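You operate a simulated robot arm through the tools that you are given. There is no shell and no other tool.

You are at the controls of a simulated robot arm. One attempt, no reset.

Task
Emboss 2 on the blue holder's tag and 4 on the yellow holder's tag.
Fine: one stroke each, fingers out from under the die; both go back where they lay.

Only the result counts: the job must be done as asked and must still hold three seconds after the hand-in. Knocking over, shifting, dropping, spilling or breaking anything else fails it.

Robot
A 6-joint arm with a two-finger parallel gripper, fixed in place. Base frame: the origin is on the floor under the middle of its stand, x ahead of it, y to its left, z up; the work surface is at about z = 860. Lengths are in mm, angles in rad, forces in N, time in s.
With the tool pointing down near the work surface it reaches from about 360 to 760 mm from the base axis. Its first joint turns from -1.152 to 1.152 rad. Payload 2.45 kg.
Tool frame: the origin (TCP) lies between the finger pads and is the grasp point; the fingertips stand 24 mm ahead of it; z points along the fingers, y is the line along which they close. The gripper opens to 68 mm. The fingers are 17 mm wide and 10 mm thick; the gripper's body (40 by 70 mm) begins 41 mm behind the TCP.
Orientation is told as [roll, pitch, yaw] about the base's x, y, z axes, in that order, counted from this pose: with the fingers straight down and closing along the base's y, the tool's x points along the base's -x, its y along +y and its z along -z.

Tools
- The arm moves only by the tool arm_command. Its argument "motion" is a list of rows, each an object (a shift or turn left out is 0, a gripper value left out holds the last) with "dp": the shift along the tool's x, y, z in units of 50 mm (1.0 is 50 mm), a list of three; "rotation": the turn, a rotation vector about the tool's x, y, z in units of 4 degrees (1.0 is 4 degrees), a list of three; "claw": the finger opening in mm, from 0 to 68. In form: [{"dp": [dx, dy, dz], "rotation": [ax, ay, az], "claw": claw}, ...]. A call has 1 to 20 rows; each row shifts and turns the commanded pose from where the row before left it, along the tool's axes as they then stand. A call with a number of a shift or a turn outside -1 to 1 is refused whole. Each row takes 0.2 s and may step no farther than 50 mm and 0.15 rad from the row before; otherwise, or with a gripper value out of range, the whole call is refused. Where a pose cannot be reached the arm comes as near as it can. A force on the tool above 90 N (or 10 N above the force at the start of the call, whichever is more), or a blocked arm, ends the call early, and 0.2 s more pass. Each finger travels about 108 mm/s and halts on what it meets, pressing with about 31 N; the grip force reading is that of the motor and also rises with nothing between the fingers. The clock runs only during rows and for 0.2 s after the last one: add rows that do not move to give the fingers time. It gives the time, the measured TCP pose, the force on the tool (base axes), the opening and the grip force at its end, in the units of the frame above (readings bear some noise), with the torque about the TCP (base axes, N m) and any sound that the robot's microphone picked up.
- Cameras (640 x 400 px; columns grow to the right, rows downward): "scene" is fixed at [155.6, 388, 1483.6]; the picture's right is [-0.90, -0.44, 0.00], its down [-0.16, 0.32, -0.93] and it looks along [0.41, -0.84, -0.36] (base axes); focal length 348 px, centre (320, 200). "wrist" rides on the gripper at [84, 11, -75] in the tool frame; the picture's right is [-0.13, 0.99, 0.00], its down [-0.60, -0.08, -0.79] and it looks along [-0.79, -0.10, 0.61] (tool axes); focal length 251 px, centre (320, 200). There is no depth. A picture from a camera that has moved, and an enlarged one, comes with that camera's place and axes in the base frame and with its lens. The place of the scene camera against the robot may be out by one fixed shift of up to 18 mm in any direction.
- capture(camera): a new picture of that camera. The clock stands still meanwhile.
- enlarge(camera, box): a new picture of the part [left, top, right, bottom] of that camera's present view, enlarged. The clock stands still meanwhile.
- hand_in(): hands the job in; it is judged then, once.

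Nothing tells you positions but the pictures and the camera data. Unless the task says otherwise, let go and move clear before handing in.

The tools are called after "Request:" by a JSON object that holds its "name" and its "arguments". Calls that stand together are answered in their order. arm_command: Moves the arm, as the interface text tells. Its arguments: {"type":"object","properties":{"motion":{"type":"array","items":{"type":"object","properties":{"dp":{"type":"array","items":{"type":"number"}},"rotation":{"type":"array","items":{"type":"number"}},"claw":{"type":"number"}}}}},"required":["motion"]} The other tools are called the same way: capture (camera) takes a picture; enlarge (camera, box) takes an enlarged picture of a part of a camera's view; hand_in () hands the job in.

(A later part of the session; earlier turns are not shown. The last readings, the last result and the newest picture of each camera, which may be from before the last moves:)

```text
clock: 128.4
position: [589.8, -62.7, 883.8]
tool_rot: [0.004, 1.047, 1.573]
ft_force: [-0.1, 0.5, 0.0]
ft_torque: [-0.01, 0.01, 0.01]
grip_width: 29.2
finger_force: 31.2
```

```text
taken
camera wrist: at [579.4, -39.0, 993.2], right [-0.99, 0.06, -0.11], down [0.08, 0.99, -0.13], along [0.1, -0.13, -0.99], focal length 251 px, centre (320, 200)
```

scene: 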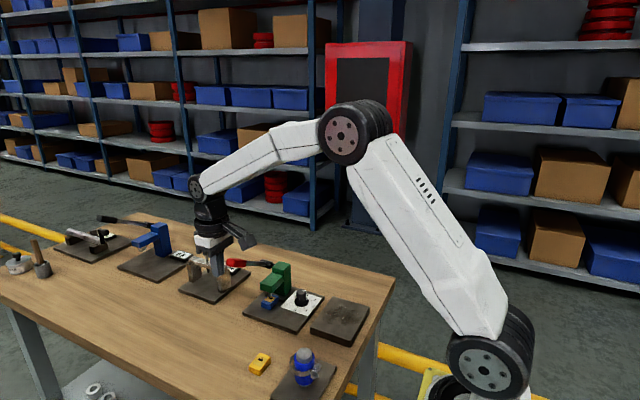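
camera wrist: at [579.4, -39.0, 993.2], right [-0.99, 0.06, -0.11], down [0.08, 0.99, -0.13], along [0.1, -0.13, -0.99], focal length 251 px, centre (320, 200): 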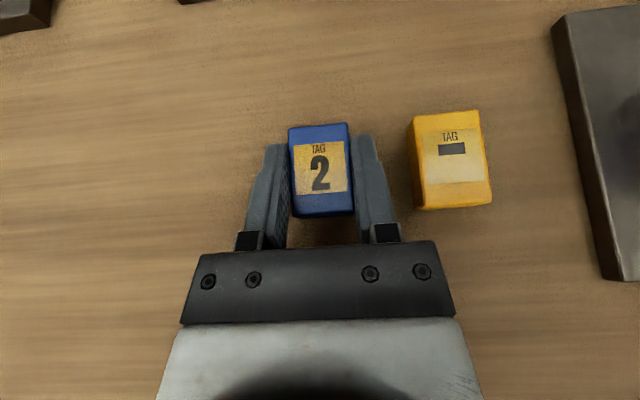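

Request:
{"name": "arm_command", "arguments": {"motion": [{"dp": [-0.0173, -0.014, 0.01]}, {}]}}

Request:
{"name": "arm_command", "arguments": {"motion": [{"dp": [-0.0173, 0, 0.01]}, {}]}}

Request:
{"name": "enlarge", "arguments": {"camera": "scene", "box": [220, 335, 285, 385]}}

Request:
{"name": "capture", "arguments": {"camera": "wrist"}}

```text
clock: 129.0
position: [590.9, -62.5, 883.2]
tool_rot: [0.0, 1.047, 1.573]
ft_force: [-0.1, -0.4, -0.9]
ft_torque: [-0.01, 0.01, -0.03]
grip_width: 29.2
finger_force: 31.1
```

```text
clock: 129.6
position: [591.4, -62.1, 881.6]
tool_rot: [0.002, 1.048, 1.573]
ft_force: [0.4, -1.1, -1.1]
ft_torque: [-0.01, 0.04, 0.03]
grip_width: 29.2
finger_force: 30.6
```

```text
8.00 times, centred on (252, 360) of scene
camera zoom: at [155.6, 388.0, 1483.6], right [-0.9, -0.44, 0.0], down [-0.16, 0.32, -0.93], along [0.41, -0.84, -0.36], focal length 2780 px, centre (860, -1080)
```

zoom: 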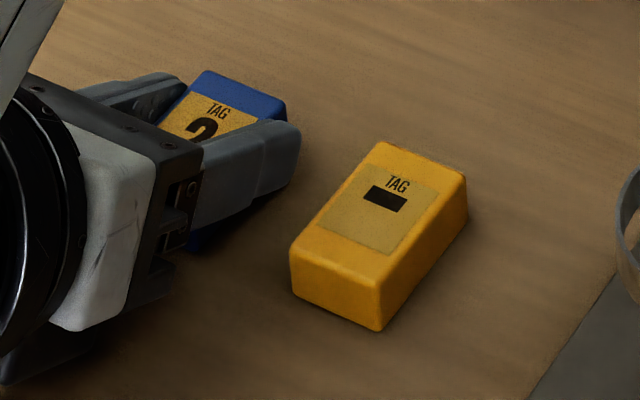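

```text
taken
camera wrist: at [580.6, -38.2, 991.8], right [-0.99, 0.06, -0.11], down [0.08, 0.99, -0.13], along [0.1, -0.13, -0.99], focal length 251 px, centre (320, 200)
```

wrist: 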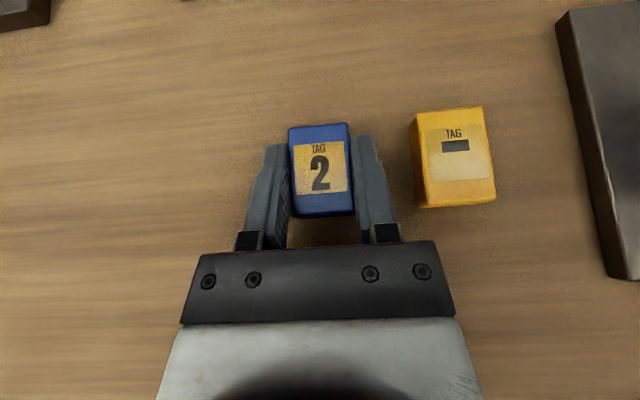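

Nearly down; compared with the first picture it's about 1.4 mm too far in +x and 0.9 mm in +y. I'll correct and lower to contact.

Request:
{"name": "arm_command", "arguments": {"motion": [{"dp": [0.009, 0.028, 0.0156]}, {}]}}

Request:
{"name": "arm_command", "arguments": {"motion": [{"dp": [-0.0173, 0, 0.01]}, {}]}}

Request:
{"name": "enlarge", "arguments": {"camera": "scene", "box": [220, 335, 285, 385]}}

Request:
{"name": "enlarge", "arguments": {"camera": "wrist", "box": [260, 90, 510, 230]}}

```text
clock: 130.2
position: [590.3, -62.5, 882.4]
tool_rot: [0.003, 1.047, 1.573]
ft_force: [-0.2, -0.5, -1.0]
ft_torque: [0.0, 0.01, 0.07]
grip_width: 29.0
finger_force: 30.7
```

```text
clock: 130.8
position: [591.1, -62.5, 881.2]
tool_rot: [-0.001, 1.049, 1.571]
ft_force: [-0.6, -1.5, 6.1]
ft_torque: [-0.02, -0.01, 0.01]
grip_width: 29.2
finger_force: 31.1
```

```text
8.00 times, centred on (252, 360) of scene
camera zoom: at [155.5, 388.0, 1483.6], right [-0.9, -0.44, 0.0], down [-0.16, 0.32, -0.93], along [0.41, -0.84, -0.36], focal length 2780 px, centre (860, -1080)
```

zoom: 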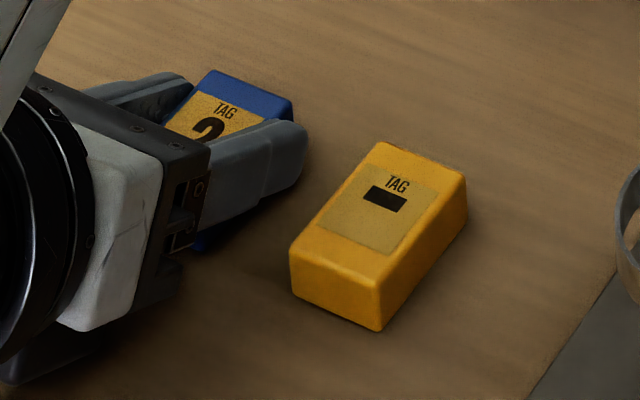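

```text
2.56 times, centred on (385, 160) of wrist
camera zoom: at [579.2, -39.5, 991.2], right [-0.99, 0.06, -0.11], down [0.08, 0.99, -0.13], along [0.1, -0.14, -0.99], focal length 644 px, centre (154, 302)
```

zoom: 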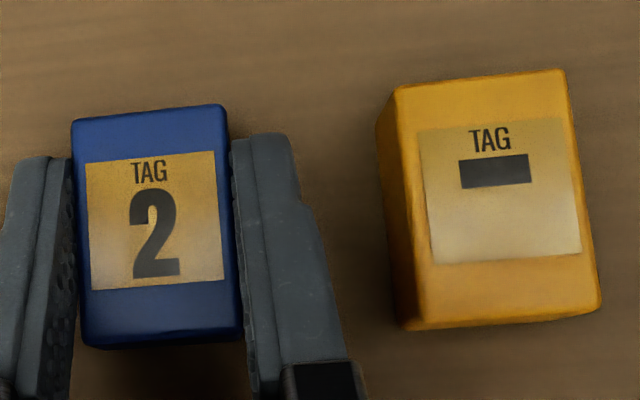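

Touchdown, and the scene picture matches the original placement to within a pixel or so. I'll release and back straight out.

Request:
{"name": "arm_command", "arguments": {"motion": [{"claw": 44}, {}, {}, {"dp": [0, 0, -0.3]}, {"dp": [0, 0, -0.6]}, {"dp": [0, 0, -0.6]}, {}, {}]}}

Request:
{"name": "enlarge", "arguments": {"camera": "scene", "box": [220, 335, 285, 385]}}

Request:
{"name": "capture", "arguments": {"camera": "wrist"}}

```text
clock: 132.6
position: [587.6, 2.6, 917.4]
tool_rot: [0.001, 1.05, 1.571]
ft_force: [-0.7, -0.6, -0.5]
ft_torque: [-0.04, -0.01, 0.0]
grip_width: 44.0
finger_force: 0.1
```

```text
8.00 times, centred on (252, 360) of scene
camera zoom: at [155.6, 388.0, 1483.6], right [-0.9, -0.44, 0.0], down [-0.16, 0.32, -0.93], along [0.41, -0.84, -0.36], focal length 2780 px, centre (860, -1080)
```

zoom: 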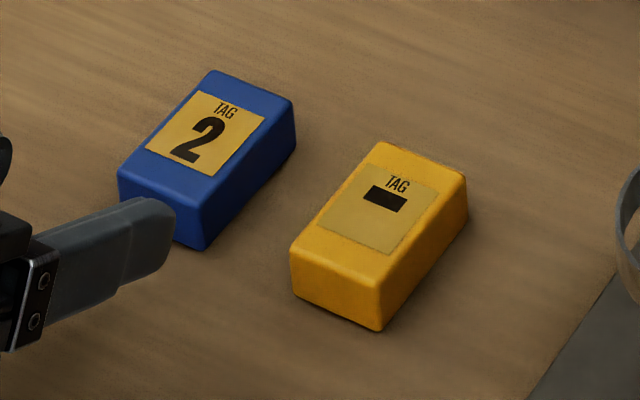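

```text
taken
camera wrist: at [577.3, 25.5, 1026.5], right [-0.99, 0.06, -0.11], down [0.08, 0.99, -0.13], along [0.1, -0.13, -0.99], focal length 251 px, centre (320, 200)
```

wrist: 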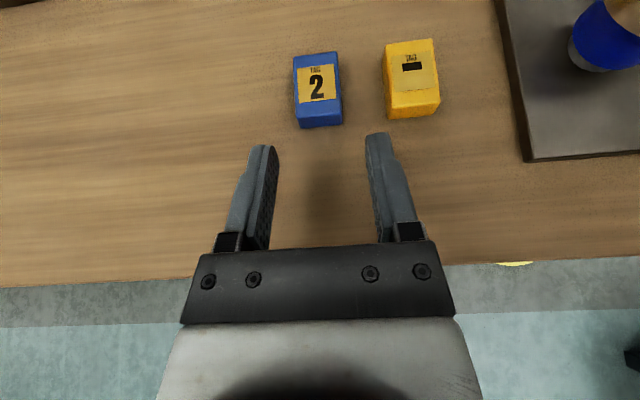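

Blue is back exactly where it lay, reading 2. Now the yellow holder: I'll shift to its stand-off.

Request:
{"name": "arm_command", "arguments": {"motion": [{"dp": [0.024, 0.571, 0.028]}, {"dp": [0.024, 0.571, 0.028]}, {}, {}]}}

Request:
{"name": "capture", "arguments": {"camera": "wrist"}}

Request:
{"name": "enlarge", "arguments": {"camera": "wrist", "box": [220, 20, 400, 150]}}

Request:
{"name": "capture", "arguments": {"camera": "scene"}}

```text
clock: 133.6
position: [531.6, -0.4, 915.1]
tool_rot: [0.001, 1.047, 1.573]
ft_force: [0.7, -0.3, 0.4]
ft_torque: [-0.02, 0.0, -0.02]
grip_width: 43.9
finger_force: 0.0
```

```text
taken
camera wrist: at [520.4, 22.5, 1025.5], right [-0.99, 0.06, -0.11], down [0.08, 0.99, -0.13], along [0.1, -0.13, -0.99], focal length 251 px, centre (320, 200)
```

wrist: 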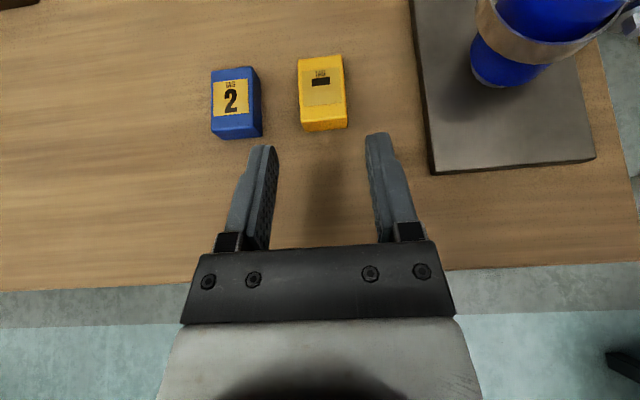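

```text
3.08 times, centred on (310, 85) of wrist
camera zoom: at [520.4, 22.5, 1025.5], right [-0.99, 0.06, -0.11], down [0.08, 0.99, -0.13], along [0.1, -0.13, -0.99], focal length 774 px, centre (351, 554)
```

zoom: 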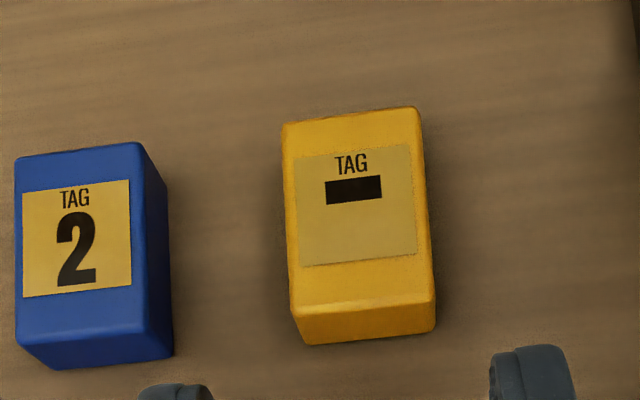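

```text
taken
```

scene: 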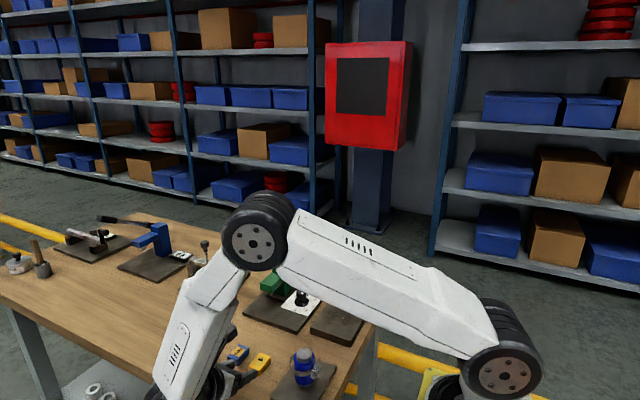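

Yellow's centre ≈ (530.4,−68.6) and the fingers are clear of both blue and the bottle stand. I'll slide in over it.

Request:
{"name": "arm_command", "arguments": {"motion": [{"dp": [0.01, 0.007, 0.464]}, {"dp": [0.01, 0.007, 0.464]}, {"dp": [0.01, 0.007, 0.45]}, {}, {}]}}

Request:
{"name": "capture", "arguments": {"camera": "wrist"}}

Request:
{"name": "enlarge", "arguments": {"camera": "scene", "box": [200, 320, 300, 395]}}

```text
clock: 134.8
position: [530.9, -61.2, 884.3]
tool_rot: [0.002, 1.046, 1.571]
ft_force: [-0.7, -0.2, 1.0]
ft_torque: [-0.02, 0.02, 0.01]
grip_width: 44.1
finger_force: 0.1
```

```text
taken
camera wrist: at [520.9, -36.4, 993.7], right [-0.99, 0.06, -0.11], down [0.08, 0.99, -0.13], along [0.1, -0.13, -0.99], focal length 251 px, centre (320, 200)
```

wrist: 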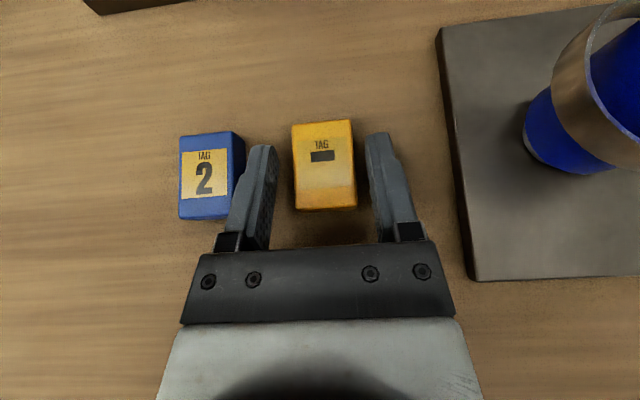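

```text
5.33 times, centred on (250, 358) of scene
camera zoom: at [155.6, 388.0, 1483.6], right [-0.9, -0.44, 0.0], down [-0.16, 0.32, -0.93], along [0.41, -0.84, -0.36], focal length 1854 px, centre (693, -640)
```

zoom: 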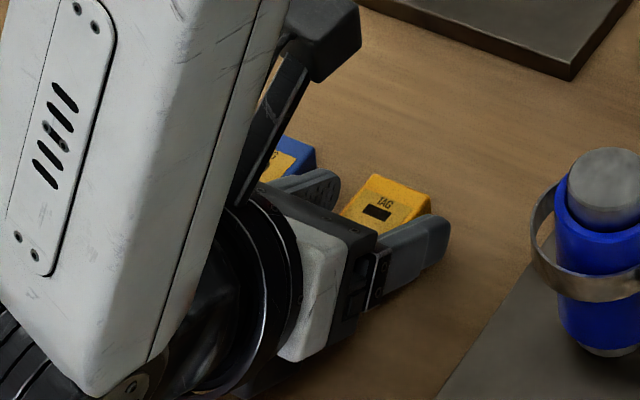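

Request:
{"name": "arm_command", "arguments": {"motion": [{"dp": [-0.0094, 0.028, 0.0516]}, {}, {}]}}

Request:
{"name": "capture", "arguments": {"camera": "wrist"}}

```text
clock: 135.6
position: [529.4, -62.4, 883.4]
tool_rot: [0.003, 1.047, 1.572]
ft_force: [0.9, 0.3, -0.6]
ft_torque: [0.03, 0.01, 0.02]
grip_width: 43.8
finger_force: 0.1
```

```text
taken
camera wrist: at [519.4, -39.0, 992.7], right [-0.99, 0.06, -0.11], down [0.08, 0.99, -0.13], along [0.1, -0.13, -0.99], focal length 251 px, centre (320, 200)
```

wrist: 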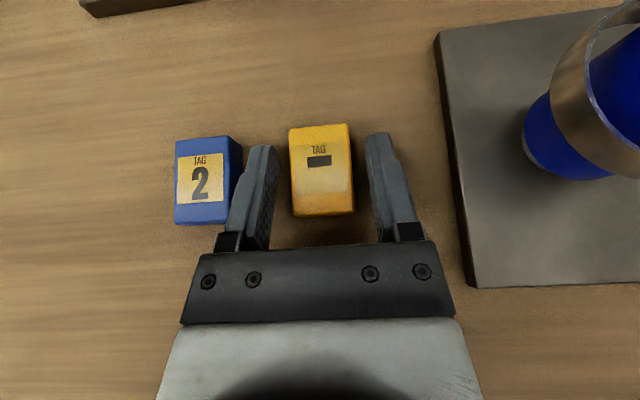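

Centred. I'll close and test-lift slowly as before.

Request:
{"name": "arm_command", "arguments": {"motion": [{"dp": [-0.0139, 0, 0.008]}, {}, {"claw": 22}, {}, {}, {}]}}

Request:
{"name": "capture", "arguments": {"camera": "wrist"}}

Request:
{"name": "arm_command", "arguments": {"motion": [{"dp": [0.035, 0, -0.02]}, {"dp": [0.035, 0, -0.02]}, {"dp": [0.07, 0, -0.04]}, {"dp": [0.1, 0, -0.058]}, {"dp": [0.1, 0, -0.058]}, {}, {}]}}

Request:
{"name": "capture", "arguments": {"camera": "wrist"}}

Request:
{"name": "enlarge", "arguments": {"camera": "wrist", "box": [170, 90, 390, 230]}}

```text
clock: 137.0
position: [529.9, -63.6, 882.1]
tool_rot: [0.002, 1.048, 1.572]
ft_force: [-0.1, -1.6, 0.2]
ft_torque: [0.02, 0.0, 0.0]
grip_width: 29.2
finger_force: 31.0
```

```text
taken
camera wrist: at [518.9, -38.7, 991.9], right [-0.99, 0.06, -0.11], down [0.08, 0.99, -0.13], along [0.1, -0.13, -0.99], focal length 251 px, centre (320, 200)
```

wrist: 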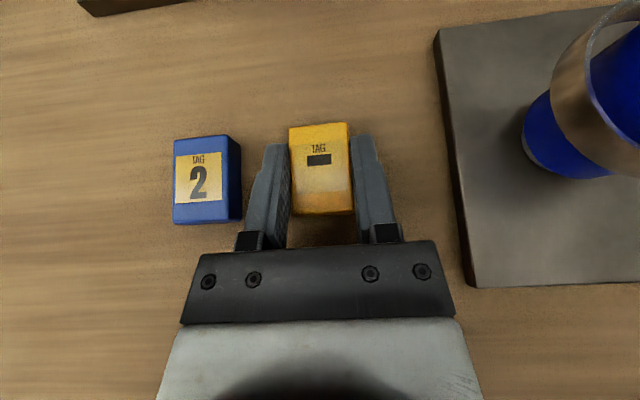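

```text
clock: 138.6
position: [530.0, -63.1, 903.2]
tool_rot: [0.003, 1.047, 1.573]
ft_force: [0.0, 0.2, -1.0]
ft_torque: [0.01, 0.0, 0.0]
grip_width: 29.2
finger_force: 30.9
```

```text
taken
camera wrist: at [519.4, -39.8, 1012.1], right [-0.99, 0.06, -0.11], down [0.08, 0.99, -0.13], along [0.1, -0.13, -0.99], focal length 251 px, centre (320, 200)
```

wrist: 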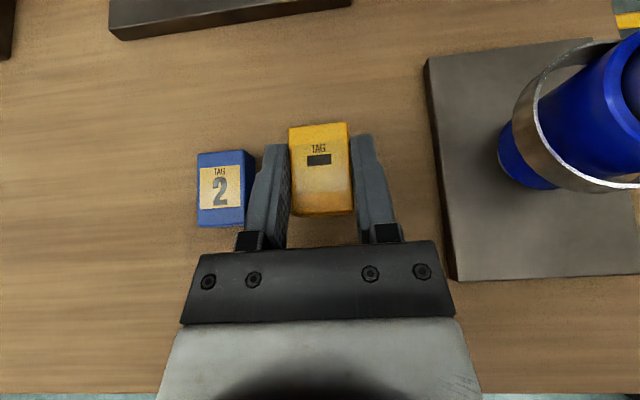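

```text
2.86 times, centred on (280, 160) of wrist
camera zoom: at [519.4, -39.8, 1012.1], right [-0.99, 0.06, -0.11], down [0.08, 0.99, -0.13], along [0.1, -0.13, -0.99], focal length 718 px, centre (434, 314)
```

zoom: 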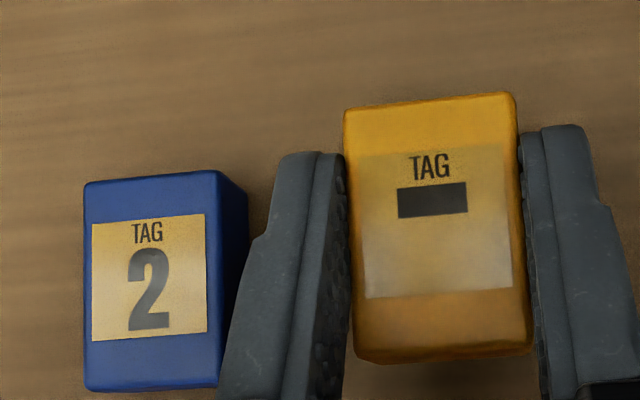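

Yellow is held. I'll lift further and carry it to the front of the press head.

Request:
{"name": "arm_command", "arguments": {"motion": [{"dp": [0.19, 0, -0.11]}, {"dp": [0.19, 0, -0.11]}, {"dp": [0.19, 0, -0.11]}, {"dp": [0.18, -0.271, 0.312]}, {"dp": [0.18, -0.271, 0.312]}, {"dp": [0.18, -0.271, 0.312]}, {"dp": [0.18, -0.271, 0.312]}, {"dp": [0.18, -0.271, 0.312]}, {"dp": [0.18, -0.271, 0.312]}, {"dp": [0.18, -0.271, 0.312]}, {}, {}]}}

Request:
{"name": "capture", "arguments": {"camera": "wrist"}}

```text
clock: 141.2
position: [623.8, -190.9, 935.2]
tool_rot: [0.001, 1.048, 1.572]
ft_force: [0.1, 0.1, -0.3]
ft_torque: [-0.04, 0.02, 0.02]
grip_width: 29.1
finger_force: 30.9
```

```text
taken
camera wrist: at [613.6, -167.9, 1044.3], right [-0.99, 0.06, -0.11], down [0.08, 0.99, -0.13], along [0.1, -0.13, -0.99], focal length 251 px, centre (320, 200)
```

wrist: 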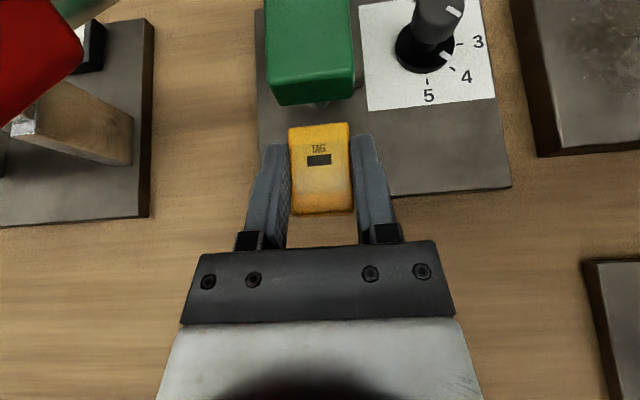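

In position. I'll lower to just above the plate and find contact.

Request:
{"name": "arm_command", "arguments": {"motion": [{"dp": [-0.2227, -0.01, 0.1287]}, {"dp": [-0.2227, 0, 0.1287]}, {"dp": [-0.2227, 0, 0.1287]}, {}, {}]}}

Request:
{"name": "arm_command", "arguments": {"motion": [{"dp": [-0.0173, 0, 0.01]}, {}]}}

Request:
{"name": "capture", "arguments": {"camera": "wrist"}}

```text
clock: 142.4
position: [625.4, -190.1, 897.2]
tool_rot: [0.002, 1.046, 1.573]
ft_force: [0.0, -0.2, -0.5]
ft_torque: [-0.03, -0.02, 0.02]
grip_width: 29.2
finger_force: 30.7
```

```text
clock: 143.0
position: [625.3, -188.3, 897.5]
tool_rot: [0.0, 1.047, 1.573]
ft_force: [-0.1, 0.0, -0.3]
ft_torque: [-0.02, -0.01, 0.03]
grip_width: 29.2
finger_force: 30.9
```

```text
taken
camera wrist: at [614.8, -165.9, 1006.0], right [-0.99, 0.06, -0.11], down [0.08, 0.99, -0.13], along [0.1, -0.13, -0.99], focal length 251 px, centre (320, 200)
```

wrist: 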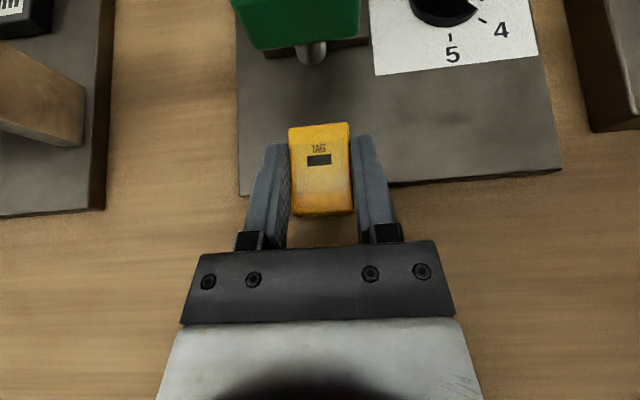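

Request:
{"name": "arm_command", "arguments": {"motion": [{"dp": [-0.0173, 0, 0.01]}, {}]}}

Request:
{"name": "arm_command", "arguments": {"motion": [{"dp": [-0.0173, 0, 0.01]}, {}]}}

Request:
{"name": "arm_command", "arguments": {"motion": [{"dp": [-0.0173, 0, 0.01]}, {}]}}

```text
clock: 143.6
position: [624.9, -188.9, 894.4]
tool_rot: [0.002, 1.049, 1.573]
ft_force: [0.2, 0.3, -0.4]
ft_torque: [0.01, 0.0, -0.03]
grip_width: 29.0
finger_force: 30.7
```

```text
clock: 144.2
position: [624.6, -189.3, 894.3]
tool_rot: [0.002, 1.049, 1.574]
ft_force: [0.2, 0.5, 2.2]
ft_torque: [-0.02, -0.01, 0.0]
grip_width: 29.1
finger_force: 30.8
```

```text
clock: 144.8
position: [626.7, -189.4, 895.5]
tool_rot: [-0.003, 1.05, 1.569]
ft_force: [-4.6, 0.2, 15.2]
ft_torque: [-0.16, 0.13, -0.07]
grip_width: 29.4
finger_force: 30.6
```

Request:
{"name": "arm_command", "arguments": {"motion": [{"dp": [0.0312, 0, -0.018]}, {}, {"dp": [0.115, 0, 0.199]}, {"dp": [0.115, 0, 0.199]}, {"dp": [0.115, 0, 0.199]}, {"dp": [0.115, 0, 0.199]}, {}, {}]}}

Request:
{"name": "capture", "arguments": {"camera": "wrist"}}

```text
clock: 146.6
position: [625.9, -236.7, 895.2]
tool_rot: [0.001, 1.049, 1.573]
ft_force: [0.3, 0.0, 0.0]
ft_torque: [0.04, -0.03, 0.04]
grip_width: 29.2
finger_force: 30.8
```

```text
taken
camera wrist: at [614.8, -212.3, 1004.3], right [-0.99, 0.06, -0.11], down [0.08, 0.99, -0.13], along [0.1, -0.13, -0.99], focal length 251 px, centre (320, 200)
```

wrist: 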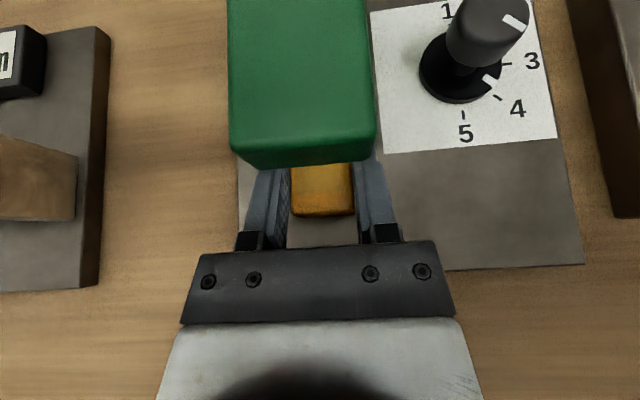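

Request:
{"name": "arm_command", "arguments": {"motion": [{"dp": [0.015, 0.008, 0.026]}, {"dp": [0.015, 0, 0.026]}, {"dp": [0.015, 0, 0.026]}, {}]}}

Request:
{"name": "arm_command", "arguments": {"motion": [{"dp": [0.01, 0, 0.0173]}, {}]}}

Request:
{"name": "arm_command", "arguments": {"motion": [{"dp": [0.01, 0, 0.0173]}, {}]}}

Request:
{"name": "arm_command", "arguments": {"motion": [{"dp": [0.01, 0, 0.0173]}, {}]}}

```text
clock: 147.6
position: [626.1, -240.5, 894.8]
tool_rot: [0.002, 1.047, 1.571]
ft_force: [-1.2, -0.2, 0.1]
ft_torque: [0.0, -0.02, -0.03]
grip_width: 29.2
finger_force: 31.6
```

```text
clock: 148.2
position: [624.2, -241.5, 894.5]
tool_rot: [0.002, 1.046, 1.573]
ft_force: [0.0, -0.1, -0.8]
ft_torque: [0.03, 0.01, -0.03]
grip_width: 29.5
finger_force: 31.1
```

```text
clock: 148.8
position: [624.8, -241.1, 895.5]
tool_rot: [0.001, 1.047, 1.574]
ft_force: [0.6, 6.3, -2.8]
ft_torque: [0.17, -0.01, -0.01]
grip_width: 29.2
finger_force: 31.1
```

```text
clock: 149.4
position: [626.1, -242.1, 894.9]
tool_rot: [0.002, 1.049, 1.575]
ft_force: [-3.8, 23.2, 0.9]
ft_torque: [0.44, 0.06, -0.14]
grip_width: 29.3
finger_force: 30.7
```

Seated against the fence (23 N). I'll ease off, release and retreat along the tool axis.

Request:
{"name": "arm_command", "arguments": {"motion": [{"dp": [-0.01, 0, -0.0173]}, {}, {"claw": 44}, {}, {}, {"dp": [0, 0, -0.2]}, {"dp": [0, 0, -0.6]}, {"dp": [0, 0, -0.8]}, {}, {}]}}

Request:
{"name": "enlarge", "arguments": {"camera": "wrist", "box": [250, 30, 370, 140]}}

Request:
{"name": "enlarge", "arguments": {"camera": "scene", "box": [240, 250, 320, 320]}}

```text
clock: 151.6
position: [625.5, -172.8, 933.6]
tool_rot: [0.002, 1.048, 1.573]
ft_force: [-0.3, -0.9, -0.2]
ft_torque: [0.02, 0.02, -0.03]
grip_width: 44.1
finger_force: 0.0
```

```text
3.64 times, centred on (310, 85) of wrist
camera zoom: at [615.5, -149.2, 1044.8], right [-0.99, 0.06, -0.11], down [0.08, 0.99, -0.13], along [0.1, -0.13, -0.99], focal length 914 px, centre (356, 618)
```

zoom: 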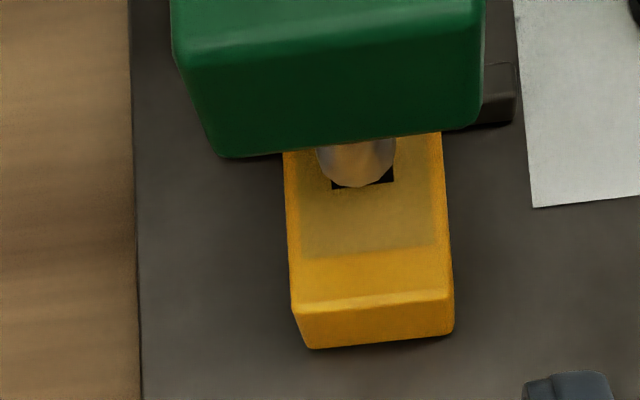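

```text
5.71 times, centred on (280, 285) of scene
camera zoom: at [155.6, 388.1, 1483.6], right [-0.9, -0.44, 0.0], down [-0.16, 0.32, -0.93], along [0.41, -0.84, -0.36], focal length 1986 px, centre (549, -286)
```

zoom: 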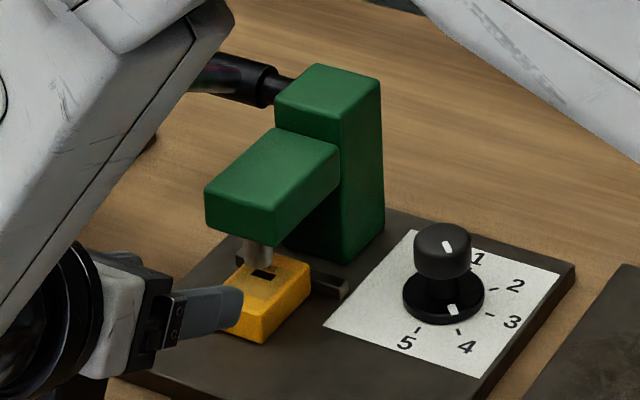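

Yellow is seated with the die centred over its tag and the dial on 4. Retreating and going vertical for the lever stroke.

Request:
{"name": "arm_command", "arguments": {"motion": [{"dp": [-0.16, 0.03, -0.677]}, {"dp": [-0.16, 0.03, -0.677]}, {"dp": [-0.16, 0, -0.677], "claw": 0}, {"dp": [0.75, 0, -0.433]}, {"dp": [0.75, 0, -0.433]}, {"dp": [0.75, 0, -0.433]}, {}]}}

Request:
{"name": "arm_command", "arguments": {"motion": [{"rotation": [0, -1, 0]}, {"rotation": [0, -1, 0]}, {"rotation": [0, -1, 0]}, {"rotation": [0, -1, 0]}, {"rotation": [0, -1, 0]}, {"rotation": [0, -1, 0]}, {"rotation": [0, -1, 0]}, {"rotation": [0, -1, 0]}, {"rotation": [0, -1, 0]}, {"rotation": [0, -1, 0]}, {"rotation": [0, -1, 0]}, {"rotation": [0, -1, 0]}, {"rotation": [0, -1, 0]}, {"rotation": [0, -1, 0]}, {"rotation": [0, -1, 0]}, {}]}}

Request:
{"name": "arm_command", "arguments": {"motion": [{"rotation": [0, 0, 1]}, {"rotation": [0, 0, 1]}, {"rotation": [0, 0, 1]}, {"rotation": [0, 0, 1]}, {"rotation": [0, 0, 1]}, {"rotation": [0, 0, 1]}, {"rotation": [0, 0, 1]}, {"rotation": [0, 0, 1]}, {"rotation": [0, 0, 1]}, {"rotation": [0, 0, 1]}, {"rotation": [0, 0, 1]}, {"rotation": [0, 0, 1]}, {"rotation": [0, 0, 1]}, {"rotation": [0, 0, 1]}, {"rotation": [0, 0, 1]}, {"rotation": [0, 0, 1]}, {"rotation": [0, 0, 1]}, {"rotation": [0, 0, 1]}, {"rotation": [0, 0, 1]}, {}]}}

Request:
{"name": "arm_command", "arguments": {"motion": [{"rotation": [0, 0, 1]}, {"rotation": [0, 0, 1]}, {"rotation": [0, 0, 1]}, {"rotation": [0, 0, 0.5]}, {}, {}]}}

Request:
{"name": "capture", "arguments": {"camera": "wrist"}}

Request:
{"name": "enlarge", "arguments": {"camera": "scene", "box": [205, 230, 315, 315]}}

```text
clock: 153.2
position: [623.7, -67.9, 1097.7]
tool_rot: [0.002, 1.047, 1.571]
ft_force: [-0.3, -0.2, 0.5]
ft_torque: [0.0, 0.0, 0.01]
grip_width: 0.0
finger_force: 23.7
```

```text
clock: 156.6
position: [621.7, -72.6, 1095.1]
tool_rot: [0.002, 0.0, 1.571]
ft_force: [1.1, 0.4, 0.2]
ft_torque: [-0.02, 0.02, 0.0]
grip_width: 0.1
finger_force: 23.9
```

```text
clock: 160.8
position: [622.4, -72.1, 1095.2]
tool_rot: [0.0, 0.001, 0.244]
ft_force: [0.1, 0.0, -0.7]
ft_torque: [0.01, 0.0, -0.02]
grip_width: 0.1
finger_force: 23.9
```

```text
clock: 162.2
position: [623.2, -72.8, 1094.3]
tool_rot: [-0.001, 0.0, 0.0]
ft_force: [-0.1, 0.5, 0.2]
ft_torque: [0.0, -0.01, -0.02]
grip_width: 0.0
finger_force: 23.4
```

```text
taken
camera wrist: at [538.9, -61.6, 1169.4], right [0.13, 0.99, 0.0], down [0.6, -0.08, 0.79], along [0.79, -0.1, -0.61], focal length 251 px, centre (320, 200)
```

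wrist: 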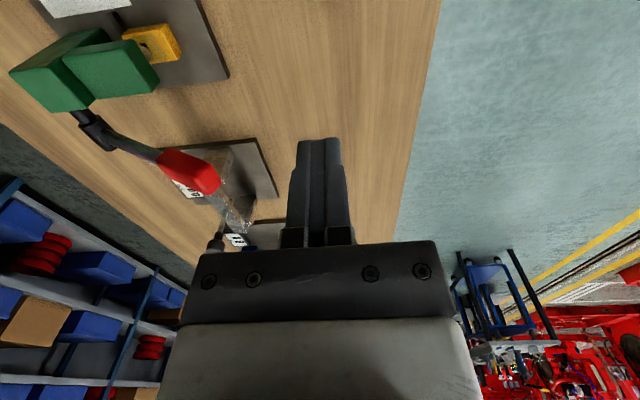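

```text
4.71 times, centred on (260, 272) of scene
camera zoom: at [155.6, 388.0, 1483.6], right [-0.9, -0.44, 0.0], down [-0.16, 0.32, -0.93], along [0.41, -0.84, -0.36], focal length 1635 px, centre (602, -141)
```

zoom: 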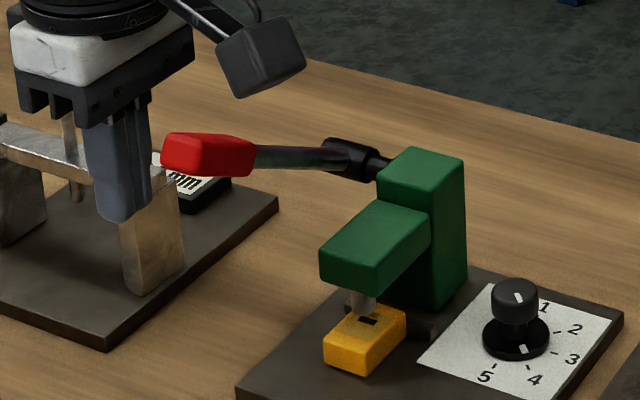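

Everything is set, with the dial on 4. Moving above the lever grip.

Request:
{"name": "arm_command", "arguments": {"motion": [{"dp": [-0.327, -0.74, -0.1]}, {"dp": [-0.327, -0.74, -0.1]}, {"dp": [-0.327, -0.74, -0.1]}, {}, {}]}}

Request:
{"name": "capture", "arguments": {"camera": "wrist"}}

```text
clock: 163.4
position: [671.2, -185.6, 1109.2]
tool_rot: [0.001, 0.002, 0.0]
ft_force: [0.7, -0.8, 0.4]
ft_torque: [0.01, -0.01, -0.03]
grip_width: 0.1
finger_force: 23.6
```

```text
taken
camera wrist: at [587.9, -174.3, 1184.1], right [0.13, 0.99, 0.0], down [0.6, -0.08, 0.79], along [0.79, -0.1, -0.61], focal length 251 px, centre (320, 200)
```

wrist: 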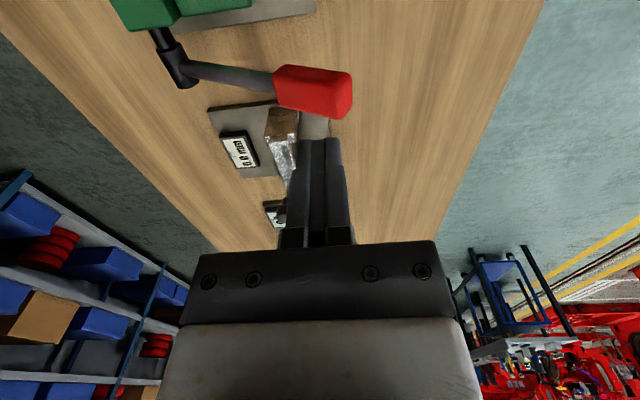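

Request:
{"name": "arm_command", "arguments": {"motion": [{"dp": [0, 0, 0.36]}, {"dp": [0, 0, 0.36]}, {"dp": [0, 0, 0.1]}, {"dp": [0, 0, 0.1]}, {"dp": [0, 0, 0.1]}, {"dp": [0, 0, 0.1]}, {"dp": [0, 0, 0.1]}, {"dp": [0, 0, 0.1]}, {"dp": [0, 0, 0.1]}, {"dp": [0, 0, 0.1]}, {"dp": [0, 0.02, 0.1]}, {"dp": [0, 0.02, 0.1]}, {"dp": [0, 0.02, 0.1]}, {"dp": [0, 0.02, 0.1]}, {}]}}

Request:
{"name": "arm_command", "arguments": {"motion": [{"dp": [0, 0, 0.1]}, {"dp": [0, 0, 0.1]}, {"dp": [0, 0, 0.1]}, {"dp": [0, 0, 0.1]}, {}]}}

Request:
{"name": "enlarge", "arguments": {"camera": "scene", "box": [205, 230, 315, 315]}}

Request:
{"name": "enlarge", "arguments": {"camera": "scene", "box": [255, 285, 285, 310]}}

```text
clock: 166.6
position: [671.9, -179.8, 1013.8]
tool_rot: [-0.003, 0.0, -0.001]
ft_force: [3.8, 0.5, 4.7]
ft_torque: [0.05, -0.08, -0.05]
grip_width: 0.2
finger_force: 23.8
```

```text
clock: 167.8
position: [673.3, -180.6, 992.9]
tool_rot: [0.001, 0.001, 0.0]
ft_force: [-4.1, 3.5, 5.3]
ft_torque: [0.1, 0.12, 0.01]
grip_width: 0.1
finger_force: 24.0
```

```text
4.71 times, centred on (260, 272) of scene
camera zoom: at [155.3, 388.2, 1483.6], right [-0.9, -0.44, 0.0], down [-0.16, 0.32, -0.93], along [0.41, -0.84, -0.36], focal length 1635 px, centre (602, -141)
```

zoom: 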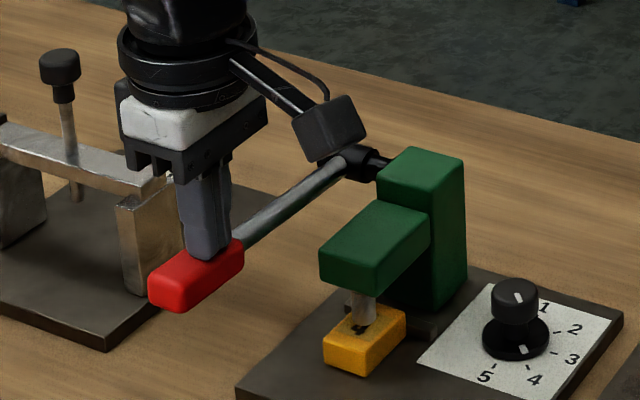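

```text
16.00 times, centred on (270, 298) of scene
camera zoom: at [155.3, 388.2, 1483.6], right [-0.9, -0.44, 0.0], down [-0.16, 0.32, -0.93], along [0.41, -0.84, -0.36], focal length 5560 px, centre (1120, -1360)
```

zoom: 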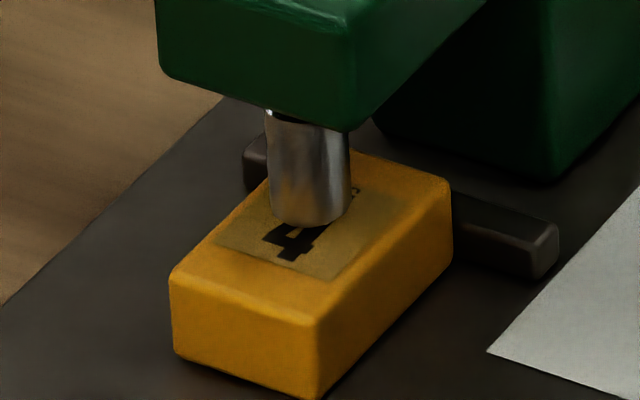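

The yellow tag now shows "4". I'll raise slowly to let the lever return.

Request:
{"name": "arm_command", "arguments": {"motion": [{"dp": [0, 0, -0.15]}, {"dp": [0, 0, -0.15]}, {"dp": [0, 0, -0.15]}, {"dp": [0, 0, -0.15]}, {"dp": [0, 0, -0.15]}, {"dp": [0, 0, -0.15]}, {"dp": [0, 0, -0.15]}, {"dp": [0, 0, -0.15]}, {"dp": [0, 0, -0.15]}, {"dp": [0, 0, -0.15]}, {"dp": [0, 0, -0.2]}, {"dp": [0, 0, -0.3]}, {"dp": [0, 0, -0.3]}, {}, {}]}}

Request:
{"name": "enlarge", "arguments": {"camera": "scene", "box": [205, 230, 315, 315]}}

```text
clock: 171.0
position: [672.1, -180.0, 1110.3]
tool_rot: [0.002, 0.0, 0.0]
ft_force: [-0.1, 0.5, -0.2]
ft_torque: [-0.01, 0.03, 0.01]
grip_width: 0.0
finger_force: 23.1
```

```text
4.71 times, centred on (260, 272) of scene
camera zoom: at [155.6, 388.0, 1483.6], right [-0.9, -0.44, 0.0], down [-0.16, 0.32, -0.93], along [0.41, -0.84, -0.36], focal length 1635 px, centre (602, -141)
```

zoom: 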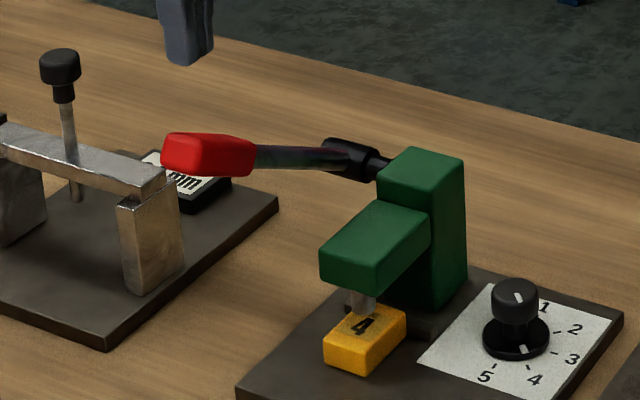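

Lever is back at rest and yellow reads 4. Moving away and reorienting to retrieve yellow.

Request:
{"name": "arm_command", "arguments": {"motion": [{"dp": [0.327, 0.717, 0]}, {"dp": [0.327, 0.717, 0.1]}, {"dp": [0.327, 0.717, 0.2]}, {"rotation": [0, 0, -1]}, {"rotation": [0, 0, -1]}, {"rotation": [0, 0, -1]}, {"rotation": [0, 0, -1]}, {"rotation": [0, 0, -1]}, {"rotation": [0, 0, -1]}, {"rotation": [0, 0, -1]}, {"rotation": [0, 0, -1]}, {"rotation": [0, 0, -1]}, {"rotation": [0, 0, -1]}, {"rotation": [0, 0, -1]}, {"rotation": [0, 0, -1]}, {"rotation": [0, 0, -1]}, {"rotation": [0, 0, -1]}, {"rotation": [0, 0, -1]}, {}]}}

Request:
{"name": "arm_command", "arguments": {"motion": [{"rotation": [0, 0, -1]}, {"rotation": [0, 0, -1]}, {"rotation": [0, 0, -1]}, {"rotation": [0, 0, -1]}, {"rotation": [0, 0, -1]}, {"rotation": [0, 0, -1]}, {"rotation": [0, 0, -1]}, {"rotation": [0, 0, -0.5]}, {}]}}

Request:
{"name": "arm_command", "arguments": {"motion": [{"rotation": [0, 1, 0], "claw": 44}, {"rotation": [0, 1, 0]}, {"rotation": [0, 1, 0]}, {"rotation": [0, 1, 0]}, {"rotation": [0, 1, 0]}, {"rotation": [0, 1, 0]}, {"rotation": [0, 1, 0]}, {"rotation": [0, 1, 0]}, {"rotation": [0, 1, 0]}, {"rotation": [0, 1, 0]}, {"rotation": [0, 1, 0]}, {"rotation": [0, 1, 0]}, {"rotation": [0, 1, 0]}, {"rotation": [0, 1, 0]}, {"rotation": [0, 1, 0]}, {"dp": [-0.768, 0, 0.443]}, {"dp": [-0.768, 0, 0.443]}, {"dp": [-0.768, 0, 0.443]}, {}, {}]}}

Request:
{"name": "capture", "arguments": {"camera": "wrist"}}

```text
clock: 175.0
position: [621.4, -72.5, 1095.6]
tool_rot: [0.0, 0.001, 1.05]
ft_force: [0.0, -0.4, -0.5]
ft_torque: [0.03, -0.01, -0.02]
grip_width: 0.0
finger_force: 23.5
```

```text
clock: 177.0
position: [624.2, -72.3, 1093.5]
tool_rot: [0.002, 0.001, 1.571]
ft_force: [-0.8, 0.0, 0.6]
ft_torque: [-0.01, 0.0, 0.03]
grip_width: 0.0
finger_force: 23.2
```

```text
clock: 181.2
position: [622.6, -70.3, 958.4]
tool_rot: [0.002, 1.048, 1.573]
ft_force: [0.8, -0.7, 0.2]
ft_torque: [0.0, -0.01, 0.01]
grip_width: 44.2
finger_force: 0.1
```

```text
taken
camera wrist: at [611.8, -47.1, 1068.2], right [-0.99, 0.06, -0.11], down [0.08, 0.99, -0.13], along [0.1, -0.13, -0.99], focal length 251 px, centre (320, 200)
```

wrist: 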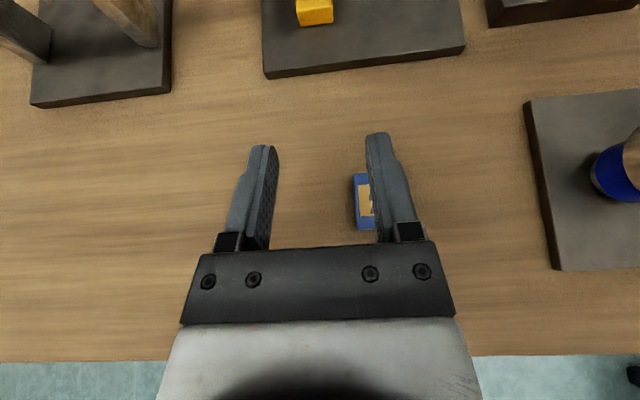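

Request:
{"name": "arm_command", "arguments": {"motion": [{"dp": [0.199, -0.015, 0.683]}, {"dp": [0.199, -0.015, 0.683]}, {"dp": [0.199, -0.015, 0.683]}, {}, {}]}}

Request:
{"name": "capture", "arguments": {"camera": "wrist"}}

Request:
{"name": "enlarge", "arguments": {"camera": "wrist", "box": [250, 30, 370, 140]}}

```text
clock: 182.4
position: [624.7, -176.4, 934.9]
tool_rot: [0.002, 1.046, 1.571]
ft_force: [0.1, -0.1, 0.9]
ft_torque: [0.02, -0.01, 0.03]
grip_width: 44.0
finger_force: 0.0
```

```text
taken
camera wrist: at [613.2, -153.5, 1043.2], right [-0.99, 0.06, -0.11], down [0.08, 0.99, -0.13], along [0.1, -0.13, -0.99], focal length 251 px, centre (320, 200)
```

wrist: 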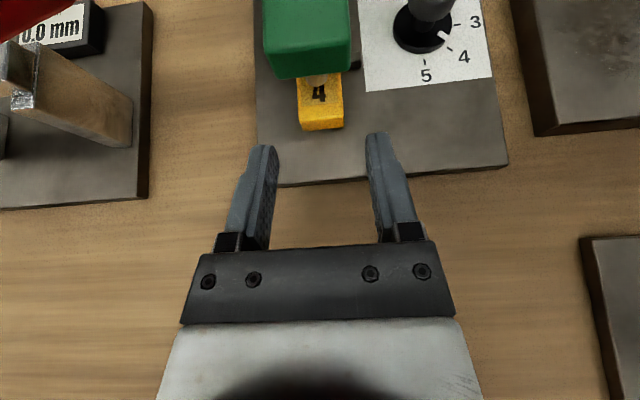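

```text
3.64 times, centred on (310, 85) of wrist
camera zoom: at [613.2, -153.5, 1043.2], right [-0.99, 0.06, -0.11], down [0.08, 0.99, -0.13], along [0.1, -0.13, -0.99], focal length 914 px, centre (356, 618)
```

zoom: 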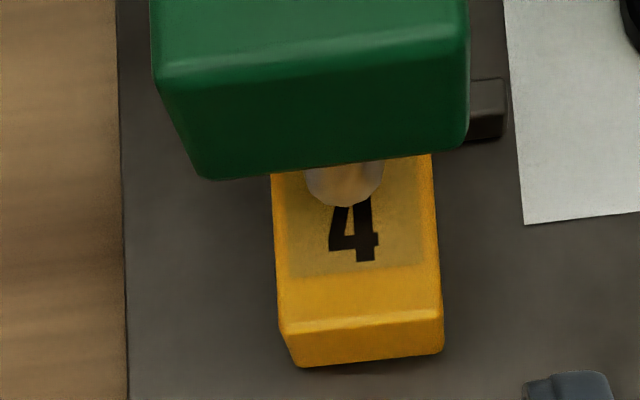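

Request:
{"name": "arm_command", "arguments": {"motion": [{"dp": [-0.012, -0.006, 0.513]}, {"dp": [-0.012, -0.006, 0.513]}, {"dp": [-0.01, -0.006, 0.505]}, {}, {}]}}

Request:
{"name": "capture", "arguments": {"camera": "wrist"}}

```text
clock: 183.6
position: [624.9, -240.1, 894.0]
tool_rot: [0.002, 1.047, 1.573]
ft_force: [0.3, -0.7, 0.0]
ft_torque: [0.01, 0.02, 0.03]
grip_width: 44.0
finger_force: 0.1
```

```text
taken
camera wrist: at [615.0, -218.2, 1004.2], right [-0.99, 0.06, -0.11], down [0.08, 0.99, -0.13], along [0.1, -0.13, -0.99], focal length 251 px, centre (320, 200)
```

wrist: 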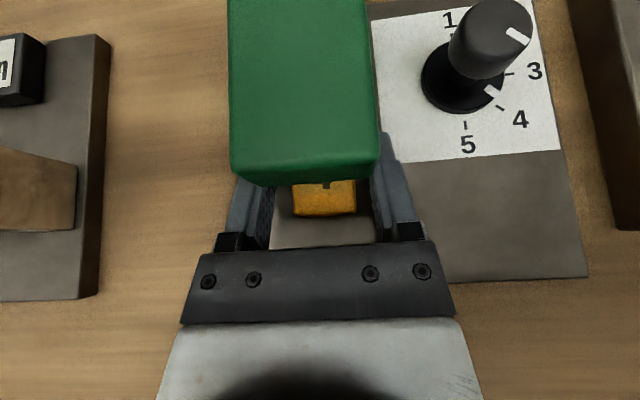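

Request:
{"name": "arm_command", "arguments": {"motion": [{"dp": [-0.0139, 0.018, 0.008]}, {}, {"claw": 22}, {}, {}, {}]}}

Request:
{"name": "arm_command", "arguments": {"motion": [{"dp": [0.0173, 0, -0.01]}, {"dp": [0.0173, 0, -0.01]}, {}, {}]}}

Request:
{"name": "arm_command", "arguments": {"motion": [{"dp": [-0.1375, 0, -0.238]}, {"dp": [-0.1375, 0, -0.238]}, {"dp": [-0.1375, 0, -0.238]}, {"dp": [-0.1375, 0, -0.238]}, {}, {"dp": [0.173, 0, -0.1]}, {"dp": [0.173, 0, -0.1]}, {}, {}]}}

Request:
{"name": "capture", "arguments": {"camera": "wrist"}}

Request:
{"name": "enlarge", "arguments": {"camera": "wrist", "box": [260, 90, 380, 230]}}

```text
clock: 185.0
position: [625.5, -241.1, 894.8]
tool_rot: [0.003, 1.047, 1.572]
ft_force: [0.1, 0.5, -0.4]
ft_torque: [0.0, 0.02, -0.01]
grip_width: 29.5
finger_force: 30.7
```

```text
clock: 186.0
position: [625.2, -242.2, 896.2]
tool_rot: [0.001, 1.047, 1.572]
ft_force: [-0.3, 2.6, -0.7]
ft_torque: [0.04, -0.01, -0.03]
grip_width: 29.6
finger_force: 31.1
```

```text
clock: 188.0
position: [624.4, -185.4, 917.2]
tool_rot: [0.002, 1.047, 1.572]
ft_force: [0.7, 0.7, -0.3]
ft_torque: [-0.02, 0.04, -0.01]
grip_width: 29.3
finger_force: 31.4
```

```text
taken
camera wrist: at [615.4, -162.4, 1027.1], right [-0.99, 0.06, -0.11], down [0.08, 0.99, -0.13], along [0.1, -0.13, -0.99], focal length 251 px, centre (320, 200)
```

wrist: 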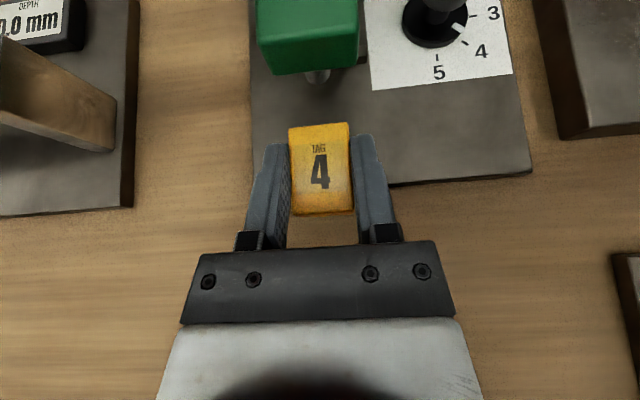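

```text
2.86 times, centred on (320, 160) of wrist
camera zoom: at [615.4, -162.4, 1027.1], right [-0.99, 0.06, -0.11], down [0.08, 0.99, -0.13], along [0.1, -0.13, -0.99], focal length 718 px, centre (320, 314)
```

zoom: 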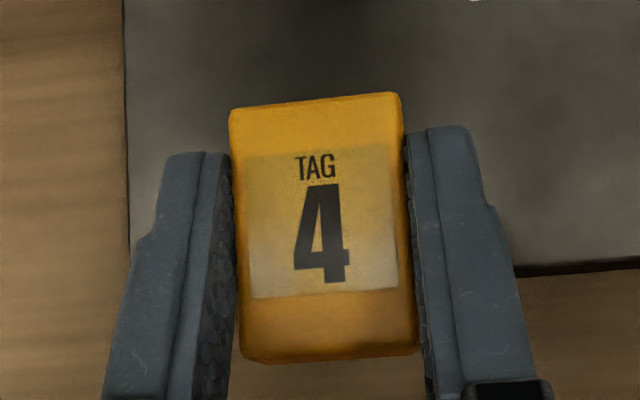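

Yellow reads 4. I'll carry it back to its original spot, where the recorded grasp camera pose was [518.9,−38.7,991.9].

Request:
{"name": "arm_command", "arguments": {"motion": [{"dp": [0.17, 0, -0.098]}, {"dp": [0.17, 0, -0.098]}, {"dp": [-0.1767, 0.2757, -0.306]}, {"dp": [-0.1767, 0.2757, -0.306]}, {"dp": [-0.1767, 0.2757, -0.306]}, {"dp": [-0.1767, 0.2757, -0.306]}, {"dp": [-0.1767, 0.2757, -0.306]}, {"dp": [-0.1767, 0.2757, -0.306]}, {"dp": [-0.1767, 0.2757, -0.306]}, {}, {}, {"dp": [-0.2425, 0, 0.14]}, {"dp": [-0.2425, 0, 0.14]}, {}, {}]}}

Request:
{"name": "capture", "arguments": {"camera": "wrist"}}

Request:
{"name": "enlarge", "arguments": {"camera": "scene", "box": [220, 335, 285, 385]}}

```text
clock: 191.2
position: [529.0, -61.7, 907.4]
tool_rot: [0.002, 1.047, 1.573]
ft_force: [0.2, 0.3, 0.2]
ft_torque: [0.03, -0.02, 0.03]
grip_width: 28.8
finger_force: 31.6
```

```text
taken
camera wrist: at [517.7, -39.4, 1017.8], right [-0.99, 0.06, -0.11], down [0.08, 0.99, -0.13], along [0.1, -0.13, -0.99], focal length 251 px, centre (320, 200)
```

wrist: 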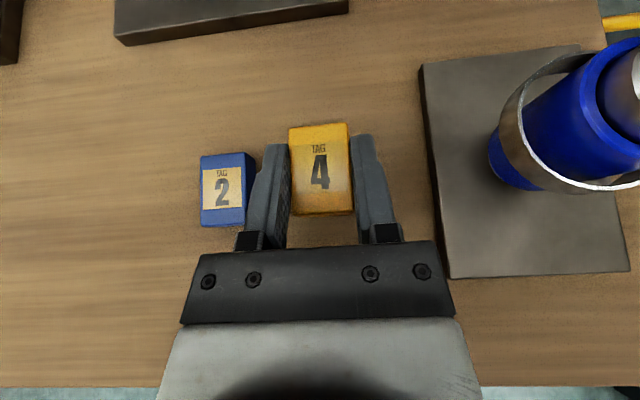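

```text
8.00 times, centred on (252, 360) of scene
camera zoom: at [155.6, 388.0, 1483.6], right [-0.9, -0.44, 0.0], down [-0.16, 0.32, -0.93], along [0.41, -0.84, -0.36], focal length 2780 px, centre (860, -1080)
```

zoom: 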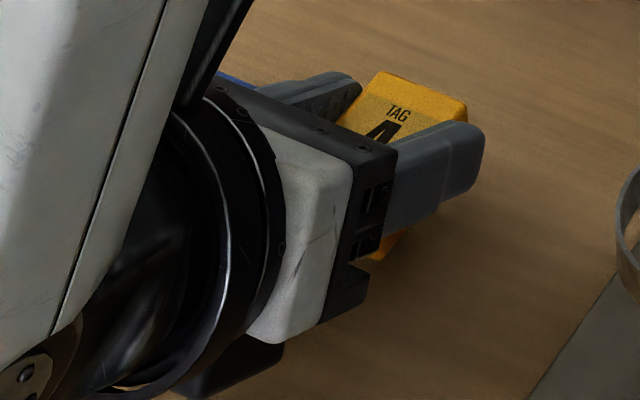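

Request:
{"name": "arm_command", "arguments": {"motion": [{"dp": [-0.207, -0.012, 0.1115]}, {"dp": [-0.207, -0.012, 0.1115]}, {}, {}]}}

Request:
{"name": "capture", "arguments": {"camera": "wrist"}}

Request:
{"name": "enlarge", "arguments": {"camera": "scene", "box": [220, 335, 285, 385]}}

```text
clock: 192.2
position: [528.3, -61.8, 885.5]
tool_rot: [0.002, 1.047, 1.572]
ft_force: [0.1, 0.4, -1.0]
ft_torque: [0.01, -0.01, 0.03]
grip_width: 29.1
finger_force: 31.1
```

```text
taken
camera wrist: at [518.0, -39.0, 994.9], right [-0.99, 0.06, -0.11], down [0.08, 0.99, -0.13], along [0.1, -0.13, -0.99], focal length 251 px, centre (320, 200)
```

wrist: 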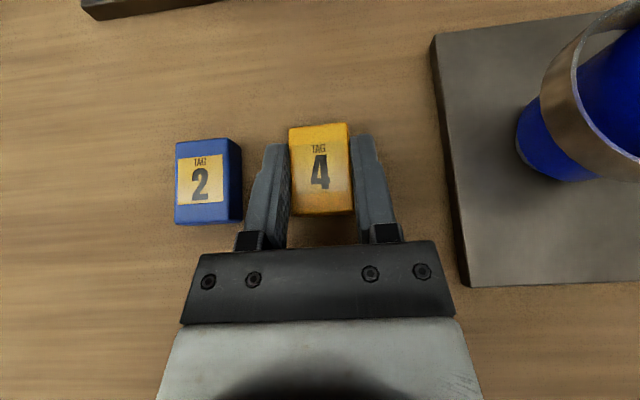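

```text
8.00 times, centred on (252, 360) of scene
camera zoom: at [155.6, 388.0, 1483.6], right [-0.9, -0.44, 0.0], down [-0.16, 0.32, -0.93], along [0.41, -0.84, -0.36], focal length 2780 px, centre (860, -1080)
```

zoom: 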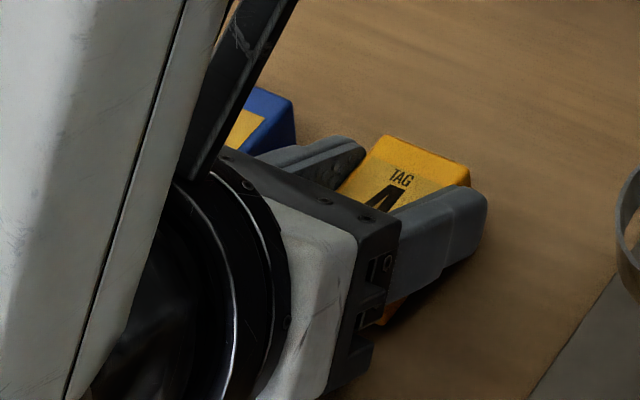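

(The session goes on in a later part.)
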